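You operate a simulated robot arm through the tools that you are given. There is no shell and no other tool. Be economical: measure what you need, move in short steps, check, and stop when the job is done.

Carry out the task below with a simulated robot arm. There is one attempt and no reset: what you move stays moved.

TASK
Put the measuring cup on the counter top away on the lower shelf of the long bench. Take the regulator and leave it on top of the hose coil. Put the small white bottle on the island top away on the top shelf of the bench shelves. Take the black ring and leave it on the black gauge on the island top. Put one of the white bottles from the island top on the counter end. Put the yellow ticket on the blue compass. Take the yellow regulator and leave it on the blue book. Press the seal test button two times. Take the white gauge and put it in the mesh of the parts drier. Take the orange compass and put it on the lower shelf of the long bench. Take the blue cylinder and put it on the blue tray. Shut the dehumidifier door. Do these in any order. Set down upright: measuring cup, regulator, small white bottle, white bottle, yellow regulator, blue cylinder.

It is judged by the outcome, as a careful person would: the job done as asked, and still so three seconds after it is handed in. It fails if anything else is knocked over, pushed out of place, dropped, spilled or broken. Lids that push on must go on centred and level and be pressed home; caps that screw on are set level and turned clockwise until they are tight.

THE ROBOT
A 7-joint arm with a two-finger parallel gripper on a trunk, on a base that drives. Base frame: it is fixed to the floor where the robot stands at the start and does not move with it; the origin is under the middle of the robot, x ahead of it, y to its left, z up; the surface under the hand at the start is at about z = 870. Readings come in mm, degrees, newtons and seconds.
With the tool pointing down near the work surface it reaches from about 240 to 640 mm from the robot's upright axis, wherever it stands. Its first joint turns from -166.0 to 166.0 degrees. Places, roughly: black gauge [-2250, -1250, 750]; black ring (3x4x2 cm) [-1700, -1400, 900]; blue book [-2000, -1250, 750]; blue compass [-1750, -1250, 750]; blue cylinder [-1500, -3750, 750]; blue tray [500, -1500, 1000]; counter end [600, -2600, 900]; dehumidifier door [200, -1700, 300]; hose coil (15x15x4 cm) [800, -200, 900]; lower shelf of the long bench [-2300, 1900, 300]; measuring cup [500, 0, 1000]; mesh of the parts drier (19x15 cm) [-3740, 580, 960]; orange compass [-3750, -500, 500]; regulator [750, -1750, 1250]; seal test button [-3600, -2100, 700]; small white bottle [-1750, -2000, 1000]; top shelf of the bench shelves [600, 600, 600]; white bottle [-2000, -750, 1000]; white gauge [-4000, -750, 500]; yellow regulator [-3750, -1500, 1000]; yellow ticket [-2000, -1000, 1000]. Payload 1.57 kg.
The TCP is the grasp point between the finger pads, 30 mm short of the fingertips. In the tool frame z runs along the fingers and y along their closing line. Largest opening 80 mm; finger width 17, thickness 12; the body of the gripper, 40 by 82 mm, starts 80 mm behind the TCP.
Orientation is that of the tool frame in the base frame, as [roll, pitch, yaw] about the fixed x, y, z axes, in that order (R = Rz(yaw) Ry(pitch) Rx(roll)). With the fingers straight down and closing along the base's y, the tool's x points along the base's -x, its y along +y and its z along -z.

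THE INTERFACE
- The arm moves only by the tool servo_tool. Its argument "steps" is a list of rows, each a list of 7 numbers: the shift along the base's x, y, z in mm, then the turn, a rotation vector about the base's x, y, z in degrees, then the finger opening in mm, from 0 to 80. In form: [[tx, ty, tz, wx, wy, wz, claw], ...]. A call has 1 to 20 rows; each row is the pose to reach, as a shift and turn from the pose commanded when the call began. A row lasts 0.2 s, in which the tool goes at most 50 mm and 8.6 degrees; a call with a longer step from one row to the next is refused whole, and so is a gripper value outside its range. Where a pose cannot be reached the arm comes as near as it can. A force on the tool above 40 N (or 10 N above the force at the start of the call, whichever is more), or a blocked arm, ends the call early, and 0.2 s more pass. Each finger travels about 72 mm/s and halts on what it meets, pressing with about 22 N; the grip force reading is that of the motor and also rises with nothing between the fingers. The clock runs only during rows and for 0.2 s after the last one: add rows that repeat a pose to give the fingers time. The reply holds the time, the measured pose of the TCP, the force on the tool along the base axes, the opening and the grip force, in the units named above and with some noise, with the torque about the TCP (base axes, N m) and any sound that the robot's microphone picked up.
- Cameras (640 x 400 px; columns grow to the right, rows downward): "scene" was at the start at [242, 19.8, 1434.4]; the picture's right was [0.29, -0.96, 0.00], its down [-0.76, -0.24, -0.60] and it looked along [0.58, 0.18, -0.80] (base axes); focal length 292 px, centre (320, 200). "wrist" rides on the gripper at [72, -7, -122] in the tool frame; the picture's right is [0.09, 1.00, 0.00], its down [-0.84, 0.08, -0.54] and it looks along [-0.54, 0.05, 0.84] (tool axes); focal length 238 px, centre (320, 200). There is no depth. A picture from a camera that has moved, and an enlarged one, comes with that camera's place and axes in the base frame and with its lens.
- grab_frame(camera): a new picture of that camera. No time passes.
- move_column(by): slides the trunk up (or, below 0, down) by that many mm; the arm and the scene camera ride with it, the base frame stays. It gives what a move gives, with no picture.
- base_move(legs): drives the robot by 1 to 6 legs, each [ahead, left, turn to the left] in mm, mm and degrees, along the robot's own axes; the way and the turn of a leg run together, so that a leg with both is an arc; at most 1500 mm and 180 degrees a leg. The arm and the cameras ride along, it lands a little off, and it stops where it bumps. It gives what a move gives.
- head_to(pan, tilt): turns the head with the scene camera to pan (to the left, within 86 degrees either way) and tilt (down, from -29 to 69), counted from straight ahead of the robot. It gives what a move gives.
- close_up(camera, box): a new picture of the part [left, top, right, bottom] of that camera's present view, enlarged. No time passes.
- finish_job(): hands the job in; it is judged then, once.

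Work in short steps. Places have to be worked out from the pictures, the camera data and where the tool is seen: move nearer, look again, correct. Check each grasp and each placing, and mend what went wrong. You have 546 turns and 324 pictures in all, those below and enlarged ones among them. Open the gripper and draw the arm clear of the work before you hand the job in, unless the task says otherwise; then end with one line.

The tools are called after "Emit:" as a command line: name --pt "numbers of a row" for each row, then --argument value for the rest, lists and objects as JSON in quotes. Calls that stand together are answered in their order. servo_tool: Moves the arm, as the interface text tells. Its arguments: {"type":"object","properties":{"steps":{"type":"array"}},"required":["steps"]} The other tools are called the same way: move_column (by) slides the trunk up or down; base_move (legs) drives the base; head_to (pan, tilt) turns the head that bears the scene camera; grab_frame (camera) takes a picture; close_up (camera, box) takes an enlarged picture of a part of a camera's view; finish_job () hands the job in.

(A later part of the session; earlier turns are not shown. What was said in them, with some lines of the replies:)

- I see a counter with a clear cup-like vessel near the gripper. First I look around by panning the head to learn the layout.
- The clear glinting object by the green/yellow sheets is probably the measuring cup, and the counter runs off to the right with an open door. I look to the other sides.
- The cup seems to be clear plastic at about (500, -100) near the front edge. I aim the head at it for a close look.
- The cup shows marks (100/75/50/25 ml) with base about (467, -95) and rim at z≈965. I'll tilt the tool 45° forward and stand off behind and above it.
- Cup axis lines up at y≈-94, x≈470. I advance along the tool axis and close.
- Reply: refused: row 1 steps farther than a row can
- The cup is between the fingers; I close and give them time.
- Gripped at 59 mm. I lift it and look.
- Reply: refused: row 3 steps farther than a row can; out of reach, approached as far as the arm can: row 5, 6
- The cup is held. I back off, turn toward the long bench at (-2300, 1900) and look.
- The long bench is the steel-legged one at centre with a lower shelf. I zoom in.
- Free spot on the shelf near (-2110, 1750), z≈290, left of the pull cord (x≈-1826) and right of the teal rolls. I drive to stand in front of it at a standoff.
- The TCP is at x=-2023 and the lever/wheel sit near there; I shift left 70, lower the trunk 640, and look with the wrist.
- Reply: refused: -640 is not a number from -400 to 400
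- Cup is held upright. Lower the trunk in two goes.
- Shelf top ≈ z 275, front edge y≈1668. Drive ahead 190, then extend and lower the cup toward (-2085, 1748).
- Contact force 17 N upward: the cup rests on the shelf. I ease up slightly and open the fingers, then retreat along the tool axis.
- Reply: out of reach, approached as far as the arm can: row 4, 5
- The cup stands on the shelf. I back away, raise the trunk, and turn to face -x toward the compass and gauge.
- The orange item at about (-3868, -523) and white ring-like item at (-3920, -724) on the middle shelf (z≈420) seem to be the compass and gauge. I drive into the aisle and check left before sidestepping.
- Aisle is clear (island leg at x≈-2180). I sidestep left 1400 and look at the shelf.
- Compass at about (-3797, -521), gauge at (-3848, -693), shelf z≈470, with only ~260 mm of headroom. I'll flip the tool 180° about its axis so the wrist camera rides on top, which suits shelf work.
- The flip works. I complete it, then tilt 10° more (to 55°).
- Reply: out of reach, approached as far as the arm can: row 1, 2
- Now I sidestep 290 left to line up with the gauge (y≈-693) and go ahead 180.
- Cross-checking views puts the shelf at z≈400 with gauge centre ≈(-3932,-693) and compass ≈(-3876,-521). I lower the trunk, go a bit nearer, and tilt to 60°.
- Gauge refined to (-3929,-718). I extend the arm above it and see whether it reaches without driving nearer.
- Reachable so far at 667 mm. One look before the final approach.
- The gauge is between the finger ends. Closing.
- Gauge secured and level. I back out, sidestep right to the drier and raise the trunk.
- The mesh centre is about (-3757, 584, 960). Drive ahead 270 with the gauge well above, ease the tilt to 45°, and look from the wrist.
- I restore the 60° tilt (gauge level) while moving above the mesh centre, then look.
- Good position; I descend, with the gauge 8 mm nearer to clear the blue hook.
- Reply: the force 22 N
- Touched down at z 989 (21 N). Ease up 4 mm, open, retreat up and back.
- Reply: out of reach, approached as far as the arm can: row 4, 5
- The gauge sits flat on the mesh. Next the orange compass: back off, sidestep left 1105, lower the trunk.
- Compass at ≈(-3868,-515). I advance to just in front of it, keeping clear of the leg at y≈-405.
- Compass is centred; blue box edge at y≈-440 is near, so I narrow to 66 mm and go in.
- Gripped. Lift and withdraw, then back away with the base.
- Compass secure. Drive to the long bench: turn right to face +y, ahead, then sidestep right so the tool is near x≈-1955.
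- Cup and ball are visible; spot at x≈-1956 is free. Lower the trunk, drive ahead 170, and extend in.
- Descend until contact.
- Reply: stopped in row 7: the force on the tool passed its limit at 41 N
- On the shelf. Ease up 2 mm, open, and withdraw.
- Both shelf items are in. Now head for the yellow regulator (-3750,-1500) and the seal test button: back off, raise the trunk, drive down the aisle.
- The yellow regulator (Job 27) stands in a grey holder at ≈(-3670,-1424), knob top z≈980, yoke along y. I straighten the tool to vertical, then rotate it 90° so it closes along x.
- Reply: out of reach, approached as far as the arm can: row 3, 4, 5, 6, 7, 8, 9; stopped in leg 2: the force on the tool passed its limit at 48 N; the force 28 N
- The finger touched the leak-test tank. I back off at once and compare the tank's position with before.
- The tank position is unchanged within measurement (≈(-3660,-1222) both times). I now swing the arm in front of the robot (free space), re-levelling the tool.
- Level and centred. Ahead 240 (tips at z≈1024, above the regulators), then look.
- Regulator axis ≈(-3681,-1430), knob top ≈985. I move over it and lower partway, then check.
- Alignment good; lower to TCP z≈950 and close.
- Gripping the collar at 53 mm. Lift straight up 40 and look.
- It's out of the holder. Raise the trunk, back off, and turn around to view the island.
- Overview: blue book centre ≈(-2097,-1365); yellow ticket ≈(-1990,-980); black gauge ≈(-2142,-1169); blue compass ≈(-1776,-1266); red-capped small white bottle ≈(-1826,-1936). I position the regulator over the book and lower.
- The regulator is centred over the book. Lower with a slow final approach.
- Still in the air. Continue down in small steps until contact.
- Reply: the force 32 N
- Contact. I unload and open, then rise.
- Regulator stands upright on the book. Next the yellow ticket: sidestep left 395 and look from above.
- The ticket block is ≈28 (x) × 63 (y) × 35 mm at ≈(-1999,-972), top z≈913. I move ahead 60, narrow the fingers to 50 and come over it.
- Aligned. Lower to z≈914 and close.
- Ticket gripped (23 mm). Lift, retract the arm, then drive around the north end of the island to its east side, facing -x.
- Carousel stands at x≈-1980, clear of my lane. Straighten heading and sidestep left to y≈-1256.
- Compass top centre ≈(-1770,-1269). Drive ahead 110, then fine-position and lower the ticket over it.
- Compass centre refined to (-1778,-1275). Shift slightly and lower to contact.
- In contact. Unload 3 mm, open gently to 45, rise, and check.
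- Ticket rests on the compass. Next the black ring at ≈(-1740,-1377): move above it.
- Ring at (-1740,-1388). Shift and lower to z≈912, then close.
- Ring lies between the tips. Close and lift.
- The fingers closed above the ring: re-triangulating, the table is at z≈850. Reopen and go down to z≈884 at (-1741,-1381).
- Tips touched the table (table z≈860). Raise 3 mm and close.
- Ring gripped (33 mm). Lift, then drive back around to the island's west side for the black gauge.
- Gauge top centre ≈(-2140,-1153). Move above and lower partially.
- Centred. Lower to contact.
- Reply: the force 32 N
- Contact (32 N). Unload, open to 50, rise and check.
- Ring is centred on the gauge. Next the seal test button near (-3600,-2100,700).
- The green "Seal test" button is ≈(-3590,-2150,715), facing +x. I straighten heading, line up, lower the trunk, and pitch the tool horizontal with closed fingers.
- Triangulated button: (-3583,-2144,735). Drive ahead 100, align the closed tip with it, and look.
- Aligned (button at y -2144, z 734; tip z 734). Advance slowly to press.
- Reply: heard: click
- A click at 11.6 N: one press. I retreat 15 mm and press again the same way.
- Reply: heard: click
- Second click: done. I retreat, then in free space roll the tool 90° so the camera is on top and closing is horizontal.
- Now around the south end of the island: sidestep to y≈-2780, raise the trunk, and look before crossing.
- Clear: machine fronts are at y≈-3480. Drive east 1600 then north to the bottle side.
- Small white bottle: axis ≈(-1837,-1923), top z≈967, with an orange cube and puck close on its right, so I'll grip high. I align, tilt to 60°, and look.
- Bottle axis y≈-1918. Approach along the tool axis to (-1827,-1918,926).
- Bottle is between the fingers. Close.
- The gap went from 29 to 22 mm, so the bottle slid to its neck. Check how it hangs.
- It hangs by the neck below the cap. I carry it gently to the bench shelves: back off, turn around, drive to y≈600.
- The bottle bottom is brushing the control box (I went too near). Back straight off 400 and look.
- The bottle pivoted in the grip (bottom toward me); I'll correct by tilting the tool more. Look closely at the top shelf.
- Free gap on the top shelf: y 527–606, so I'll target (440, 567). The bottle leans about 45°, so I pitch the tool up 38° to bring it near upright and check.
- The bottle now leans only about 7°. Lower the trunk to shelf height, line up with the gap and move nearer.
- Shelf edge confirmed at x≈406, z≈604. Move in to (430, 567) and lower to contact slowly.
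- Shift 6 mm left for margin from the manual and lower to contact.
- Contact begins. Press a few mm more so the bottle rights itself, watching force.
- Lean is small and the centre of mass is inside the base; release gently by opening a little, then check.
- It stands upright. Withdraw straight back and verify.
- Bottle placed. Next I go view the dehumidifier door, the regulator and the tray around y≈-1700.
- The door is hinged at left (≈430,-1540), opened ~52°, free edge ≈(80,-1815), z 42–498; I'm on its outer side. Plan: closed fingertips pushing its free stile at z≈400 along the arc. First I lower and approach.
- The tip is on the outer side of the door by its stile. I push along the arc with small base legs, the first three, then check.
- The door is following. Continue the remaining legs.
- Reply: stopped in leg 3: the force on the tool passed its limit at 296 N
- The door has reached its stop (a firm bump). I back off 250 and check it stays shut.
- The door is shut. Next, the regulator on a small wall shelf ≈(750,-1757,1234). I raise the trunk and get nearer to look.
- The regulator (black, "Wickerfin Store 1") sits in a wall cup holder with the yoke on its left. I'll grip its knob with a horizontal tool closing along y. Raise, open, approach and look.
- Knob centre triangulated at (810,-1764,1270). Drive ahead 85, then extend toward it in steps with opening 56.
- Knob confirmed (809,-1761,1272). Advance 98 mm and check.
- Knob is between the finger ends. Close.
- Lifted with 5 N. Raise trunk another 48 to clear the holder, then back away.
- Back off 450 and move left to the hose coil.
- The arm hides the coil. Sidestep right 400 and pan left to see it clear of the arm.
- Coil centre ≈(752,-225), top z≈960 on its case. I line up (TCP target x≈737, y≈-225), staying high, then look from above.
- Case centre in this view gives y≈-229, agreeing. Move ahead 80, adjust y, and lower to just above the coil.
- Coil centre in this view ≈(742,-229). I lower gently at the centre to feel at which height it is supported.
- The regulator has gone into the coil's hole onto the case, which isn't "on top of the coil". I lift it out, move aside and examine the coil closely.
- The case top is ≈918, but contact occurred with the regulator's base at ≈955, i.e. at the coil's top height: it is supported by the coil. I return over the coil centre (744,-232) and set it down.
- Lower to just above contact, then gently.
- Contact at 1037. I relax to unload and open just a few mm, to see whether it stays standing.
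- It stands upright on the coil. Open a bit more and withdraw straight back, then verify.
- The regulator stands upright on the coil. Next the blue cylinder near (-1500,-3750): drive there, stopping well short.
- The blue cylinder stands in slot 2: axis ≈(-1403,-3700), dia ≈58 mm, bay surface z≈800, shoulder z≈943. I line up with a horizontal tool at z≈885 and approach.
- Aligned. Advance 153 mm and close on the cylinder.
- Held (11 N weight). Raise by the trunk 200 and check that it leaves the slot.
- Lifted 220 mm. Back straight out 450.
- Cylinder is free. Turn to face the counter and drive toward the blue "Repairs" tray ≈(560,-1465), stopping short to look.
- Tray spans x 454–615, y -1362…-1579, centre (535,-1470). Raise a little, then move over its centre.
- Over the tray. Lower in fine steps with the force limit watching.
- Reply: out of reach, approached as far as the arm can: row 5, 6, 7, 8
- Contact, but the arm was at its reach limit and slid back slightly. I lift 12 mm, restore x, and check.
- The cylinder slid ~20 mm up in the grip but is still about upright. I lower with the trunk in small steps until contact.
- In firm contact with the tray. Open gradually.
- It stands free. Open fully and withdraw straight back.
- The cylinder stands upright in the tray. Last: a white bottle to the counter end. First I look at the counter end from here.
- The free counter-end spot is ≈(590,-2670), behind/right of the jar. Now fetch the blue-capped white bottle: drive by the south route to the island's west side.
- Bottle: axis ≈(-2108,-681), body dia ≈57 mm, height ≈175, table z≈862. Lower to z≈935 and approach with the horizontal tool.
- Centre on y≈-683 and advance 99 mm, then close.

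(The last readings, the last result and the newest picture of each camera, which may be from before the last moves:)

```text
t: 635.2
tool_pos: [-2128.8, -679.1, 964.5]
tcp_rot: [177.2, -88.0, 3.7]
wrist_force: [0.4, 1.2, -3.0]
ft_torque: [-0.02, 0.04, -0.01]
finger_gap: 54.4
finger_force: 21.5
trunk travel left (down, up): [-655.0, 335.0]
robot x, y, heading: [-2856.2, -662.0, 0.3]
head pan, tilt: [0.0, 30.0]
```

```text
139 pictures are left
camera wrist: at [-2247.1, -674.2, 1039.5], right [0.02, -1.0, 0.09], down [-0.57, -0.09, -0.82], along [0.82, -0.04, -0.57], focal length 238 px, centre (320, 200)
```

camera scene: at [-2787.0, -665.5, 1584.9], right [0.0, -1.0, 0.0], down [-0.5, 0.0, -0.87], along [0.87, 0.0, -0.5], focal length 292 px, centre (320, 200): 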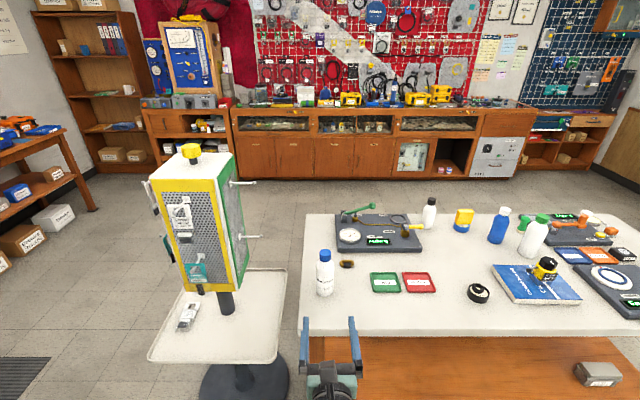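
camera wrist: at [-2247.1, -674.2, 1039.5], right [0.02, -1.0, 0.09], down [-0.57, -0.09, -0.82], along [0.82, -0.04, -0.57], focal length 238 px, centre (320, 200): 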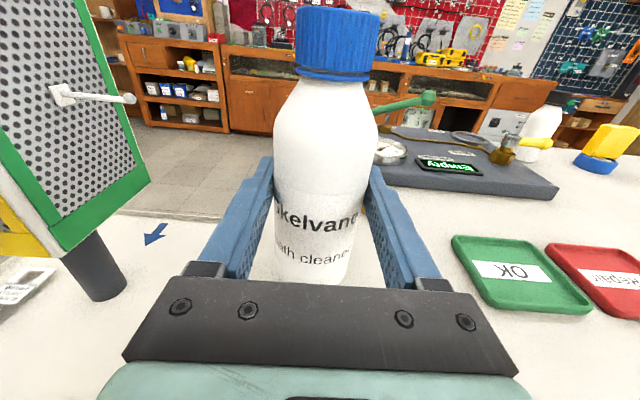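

Bottle held. Raise the trunk, back out, and drive by the south route to the counter end.

Emit:
move_column --by 180

Emit:
base_move --legs '[[-250, 0, -0.3], [0, -1050, 0], [0, -1050, 0], [1300, 0, 0], [1150, 0, 0]]'

Emit:
base_move --legs '[[0, 0, 0.01]]'

```text
t: 637.2
tool_pos: [-2126.9, -677.4, 1145.2]
tcp_rot: [176.4, -87.9, 4.6]
wrist_force: [-0.2, -0.2, -2.2]
ft_torque: [0.01, -0.03, -0.02]
finger_gap: 54.5
finger_force: 22.3
trunk travel left (down, up): [-835.0, 155.0]
robot x, y, heading: [-2859.3, -664.2, 0.4]
head pan, tilt: [0.0, 30.0]
```

```text
t: 660.6
tool_pos: [122.1, -2674.1, 1144.2]
tcp_rot: [176.4, -87.9, 6.1]
wrist_force: [-1.0, 0.7, -3.0]
ft_torque: [-0.01, 0.04, 0.01]
finger_gap: 54.6
finger_force: 22.0
trunk travel left (down, up): [-835.0, 155.0]
robot x, y, heading: [-606.4, -2674.4, 1.9]
head pan, tilt: [0.0, 30.0]
```

```text
t: 661.3
tool_pos: [121.8, -2673.5, 1143.6]
tcp_rot: [176.4, -87.8, 5.9]
wrist_force: [-0.2, 0.2, -2.7]
ft_torque: [0.0, 0.01, -0.03]
finger_gap: 54.6
finger_force: 21.6
trunk travel left (down, up): [-835.0, 155.0]
robot x, y, heading: [-612.0, -2677.7, 1.8]
head pan, tilt: [0.0, 30.0]
```

Near the counter end. Straighten and look.

Emit:
base_move --legs '[[0, 25, -1.8], [200, 0, 0]]'

Emit:
head_to --pan -8 --tilt 40

Emit:
grab_frame --camera "scene"

Emit:
grab_frame --camera "wrist"

```text
t: 663.3
tool_pos: [319.3, -2669.5, 1144.7]
tcp_rot: [176.1, -88.0, 4.5]
wrist_force: [0.0, -0.5, -3.0]
ft_torque: [-0.02, 0.04, 0.02]
finger_gap: 54.7
finger_force: 22.2
trunk travel left (down, up): [-835.0, 155.0]
robot x, y, heading: [-415.8, -2651.5, 0.1]
head pan, tilt: [0.0, 30.0]
```

```text
t: 664.0
tool_pos: [317.5, -2669.5, 1144.2]
tcp_rot: [176.5, -87.8, 4.3]
wrist_force: [-0.4, 0.2, -2.7]
ft_torque: [0.0, 0.03, 0.02]
finger_gap: 54.3
finger_force: 22.3
trunk travel left (down, up): [-835.0, 155.0]
robot x, y, heading: [-414.5, -2650.4, 0.1]
head pan, tilt: [-8.0, 40.0]
```

```text
138 pictures are left
camera scene: at [-157.7, -2664.6, 1612.4], right [-0.14, -0.99, 0.0], down [-0.64, 0.09, -0.77], along [0.76, -0.1, -0.64], focal length 292 px, centre (320, 200)
```

scene: 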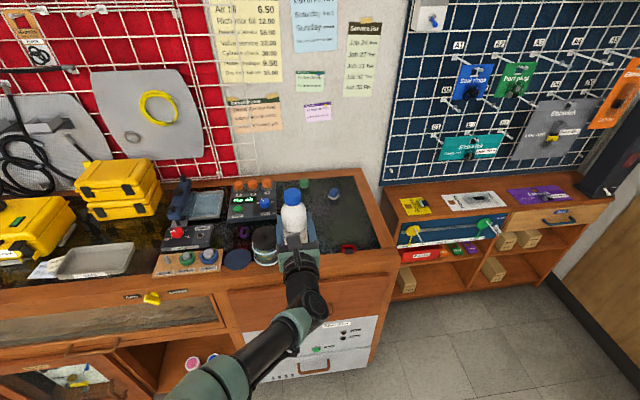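

```text
137 pictures are left
camera wrist: at [198.3, -2665.0, 1219.2], right [0.02, -1.0, 0.09], down [-0.57, -0.09, -0.82], along [0.82, -0.04, -0.57], focal length 238 px, centre (320, 200)
```

wrist: 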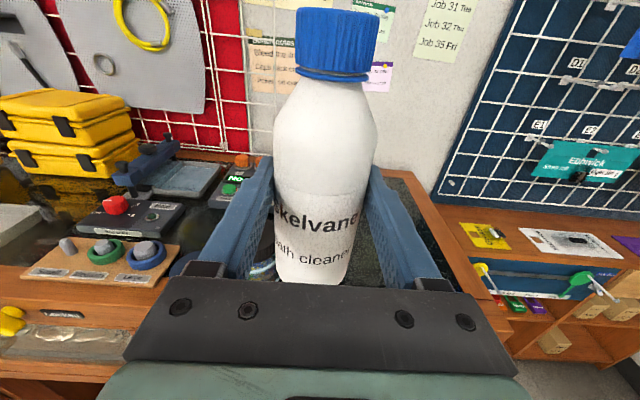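

Emit:
close_up --camera "scene" --box '[200, 160, 420, 300]'

```text
2.86 times, centred on (310, 230) of scene
camera zoom: at [-157.7, -2664.6, 1612.4], right [-0.14, -0.99, 0.0], down [-0.64, 0.09, -0.77], along [0.76, -0.1, -0.64], focal length 834 px, centre (349, 114)
```

zoom: 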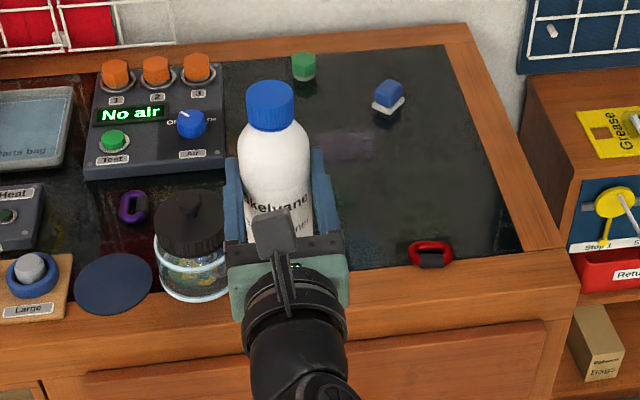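

Place at (590,-2690): clear of the jar (right edge y≈-2612) and the panel. Move over it, then lower.

Emit:
base_move --legs '[[0, -20, 0], [259, 0, 0]]'

Emit:
move_column --by -150

Emit:
grab_frame --camera "scene"

Emit:
grab_frame --camera "wrist"

```text
t: 666.3
tool_pos: [574.1, -2692.7, 1144.5]
tcp_rot: [176.3, -88.0, 4.2]
wrist_force: [0.4, 0.3, -2.9]
ft_torque: [-0.01, 0.0, 0.01]
finger_gap: 54.3
finger_force: 21.7
trunk travel left (down, up): [-835.0, 155.0]
robot x, y, heading: [-159.2, -2671.7, -0.1]
head pan, tilt: [-8.0, 40.0]
```

```text
t: 668.0
tool_pos: [572.2, -2691.9, 994.3]
tcp_rot: [176.3, -87.9, 4.1]
wrist_force: [-0.3, -0.9, -2.8]
ft_torque: [-0.01, 0.03, -0.02]
finger_gap: 54.7
finger_force: 21.7
trunk travel left (down, up): [-685.0, 305.0]
robot x, y, heading: [-159.8, -2671.7, 0.1]
head pan, tilt: [-8.0, 40.0]
```

```text
135 pictures are left
camera scene: at [98.0, -2685.3, 1462.5], right [-0.14, -0.99, 0.0], down [-0.64, 0.09, -0.77], along [0.76, -0.11, -0.64], focal length 292 px, centre (320, 200)
```

scene: 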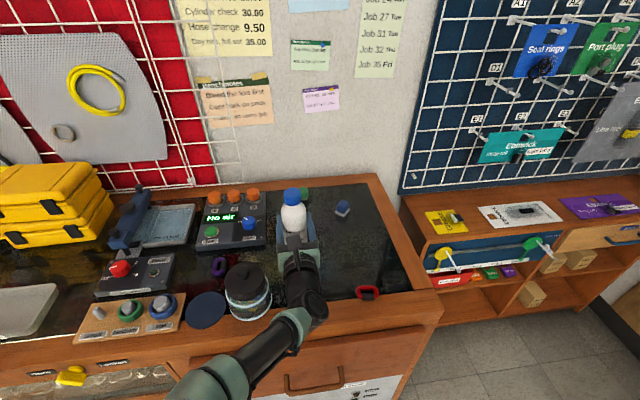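

```text
134 pictures are left
camera wrist: at [454.0, -2686.8, 1069.5], right [0.01, -1.0, 0.09], down [-0.57, -0.08, -0.82], along [0.82, -0.04, -0.57], focal length 238 px, centre (320, 200)
```

wrist: 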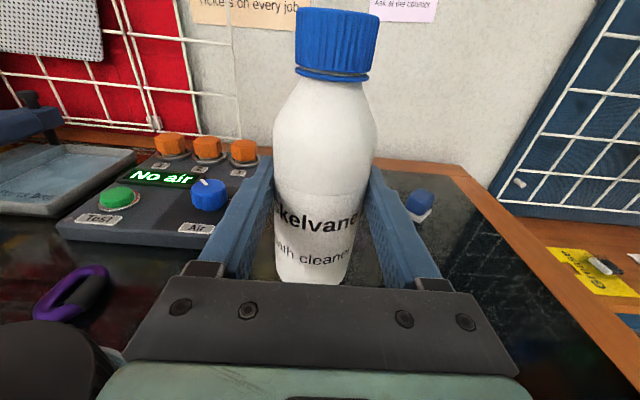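

Jar clearance looks adequate. Lower 40 by the trunk, then feel for contact.

Emit:
move_column --by -38

Emit:
servo_tool --pt "0 0 -3 0 0 0 40" --pt "0 0 -6 0 0 0 40" --pt "0 0 -9 0 0 0 40" --pt "0 0 -12 0 0 0 40"

```text
t: 668.9
tool_pos: [574.3, -2693.1, 956.2]
tcp_rot: [176.4, -88.0, 4.2]
wrist_force: [0.6, -0.6, -2.8]
ft_torque: [0.01, 0.06, 0.0]
finger_gap: 54.5
finger_force: 22.3
trunk travel left (down, up): [-647.0, 343.0]
robot x, y, heading: [-157.0, -2672.3, -0.0]
head pan, tilt: [-8.0, 40.0]
```

```text
t: 669.9
tool_pos: [573.2, -2692.2, 946.2]
tcp_rot: [177.1, -87.9, 3.4]
wrist_force: [0.1, -0.3, 1.4]
ft_torque: [0.03, 0.09, 0.01]
finger_gap: 54.9
finger_force: 21.8
trunk travel left (down, up): [-647.0, 343.0]
robot x, y, heading: [-155.2, -2672.4, 0.0]
head pan, tilt: [-8.0, 40.0]
```

Touching at 946. Press 2 mm more, then release and withdraw.

Emit:
servo_tool --pt "0 0 -2 0 0 0 40" --pt "0 0 -2 0 0 0 52" --pt "0 0 -1 0 0 0 58" --pt "0 0 -1 0 0 0 70" --pt "0 0 -1 0 0 0 78" --pt "0 0 -1 0 0 0 78"

Emit:
servo_tool --pt "-30 0 0 0 0 0 80" --pt "-70 0 0 0 0 0 80" --pt "-110 0 0 0 0 0 80" --pt "-110 0 0 0 0 0 80"

Emit:
grab_frame --camera "wrist"

```text
t: 671.3
tool_pos: [572.9, -2691.8, 944.0]
tcp_rot: [176.3, -87.9, 4.2]
wrist_force: [0.7, 0.0, -0.6]
ft_torque: [0.0, 0.02, 0.0]
finger_gap: 78.1
finger_force: 0.1
trunk travel left (down, up): [-647.0, 343.0]
robot x, y, heading: [-157.2, -2670.5, -0.4]
head pan, tilt: [-8.0, 40.0]
```

```text
t: 672.3
tool_pos: [464.4, -2693.0, 943.1]
tcp_rot: [177.5, -87.8, 3.2]
wrist_force: [0.5, 0.0, -0.9]
ft_torque: [0.03, 0.0, 0.02]
finger_gap: 79.6
finger_force: 0.1
trunk travel left (down, up): [-647.0, 343.0]
robot x, y, heading: [-157.2, -2671.3, -0.1]
head pan, tilt: [-8.0, 40.0]
```

```text
133 pictures are left
camera wrist: at [344.0, -2686.4, 1018.7], right [0.01, -1.0, 0.09], down [-0.57, -0.08, -0.82], along [0.82, -0.04, -0.57], focal length 238 px, centre (320, 200)
```

wrist: 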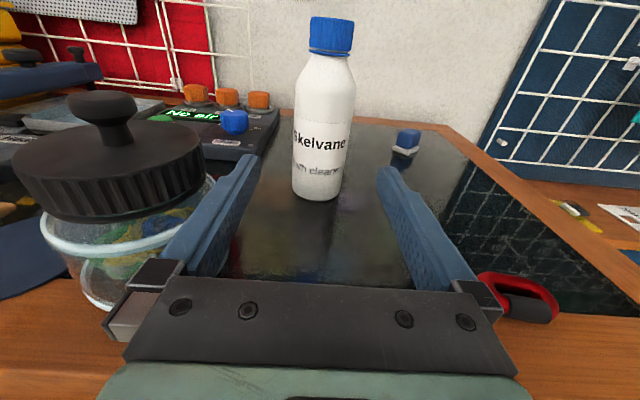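

The bottle stands upright on the counter end. Raise, back off, and check it plus the door.

Emit:
move_column --by 120

Emit:
base_move --legs '[[-450, 0, 0]]'

Emit:
head_to --pan 20 --tilt 30

Emit:
grab_frame --camera "scene"

```text
t: 673.8
tool_pos: [463.8, -2691.7, 1062.7]
tcp_rot: [176.5, -87.9, 4.1]
wrist_force: [-1.1, -0.1, -0.5]
ft_torque: [-0.02, 0.02, 0.0]
finger_gap: 79.9
finger_force: 0.1
trunk travel left (down, up): [-767.0, 223.0]
robot x, y, heading: [-159.5, -2674.0, 0.0]
head pan, tilt: [-8.0, 40.0]
```

```text
t: 676.5
tool_pos: [5.8, -2693.4, 1063.9]
tcp_rot: [176.4, -87.9, 4.0]
wrist_force: [-0.5, -0.3, -0.3]
ft_torque: [0.02, 0.03, 0.0]
finger_gap: 79.9
finger_force: 0.1
trunk travel left (down, up): [-767.0, 223.0]
robot x, y, heading: [-617.9, -2670.7, -0.1]
head pan, tilt: [-8.0, 40.0]
```

```text
t: 677.5
tool_pos: [4.0, -2692.7, 1063.1]
tcp_rot: [176.4, -87.8, 3.9]
wrist_force: [0.8, 0.4, -0.5]
ft_torque: [0.0, 0.01, -0.02]
finger_gap: 79.9
finger_force: 0.0
trunk travel left (down, up): [-767.0, 223.0]
robot x, y, heading: [-615.4, -2668.4, -0.2]
head pan, tilt: [20.0, 30.0]
```

```text
132 pictures are left
camera scene: at [-360.2, -2642.3, 1559.8], right [0.34, -0.94, 0.0], down [-0.47, -0.17, -0.87], along [0.82, 0.29, -0.5], focal length 292 px, centre (320, 200)
```

scene: 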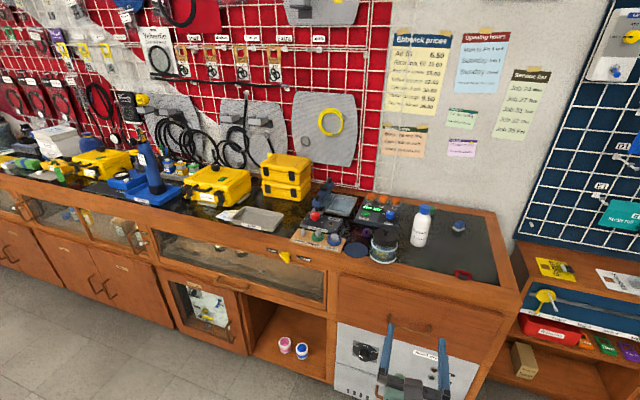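

Emit:
close_up --camera "scene" --box '[140, 230, 340, 370]'

```text
2.86 times, centred on (240, 300) of scene
camera zoom: at [-360.2, -2642.3, 1559.8], right [0.34, -0.94, 0.0], down [-0.47, -0.17, -0.87], along [0.82, 0.29, -0.5], focal length 834 px, centre (549, -86)
```

zoom: 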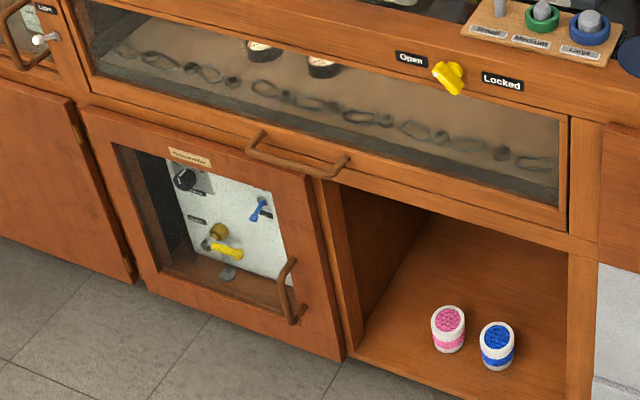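

Everything is in place: the door's front face is level with its neighbour, the bottle is upright, the gripper is open and the arm is clear. Handing in.

Emit:
finish_job

```text
The job is handed in.
```

I finished all twelve tasks and handed the job in. The regulator is centred over the open middle of the hose coil, held at the height of the coil's top. Twice I touched things I shouldn't have: a finger bumped the leak-test tank, which did not visibly move, and the small white bottle brushed the grey control box on its way to the shelf.
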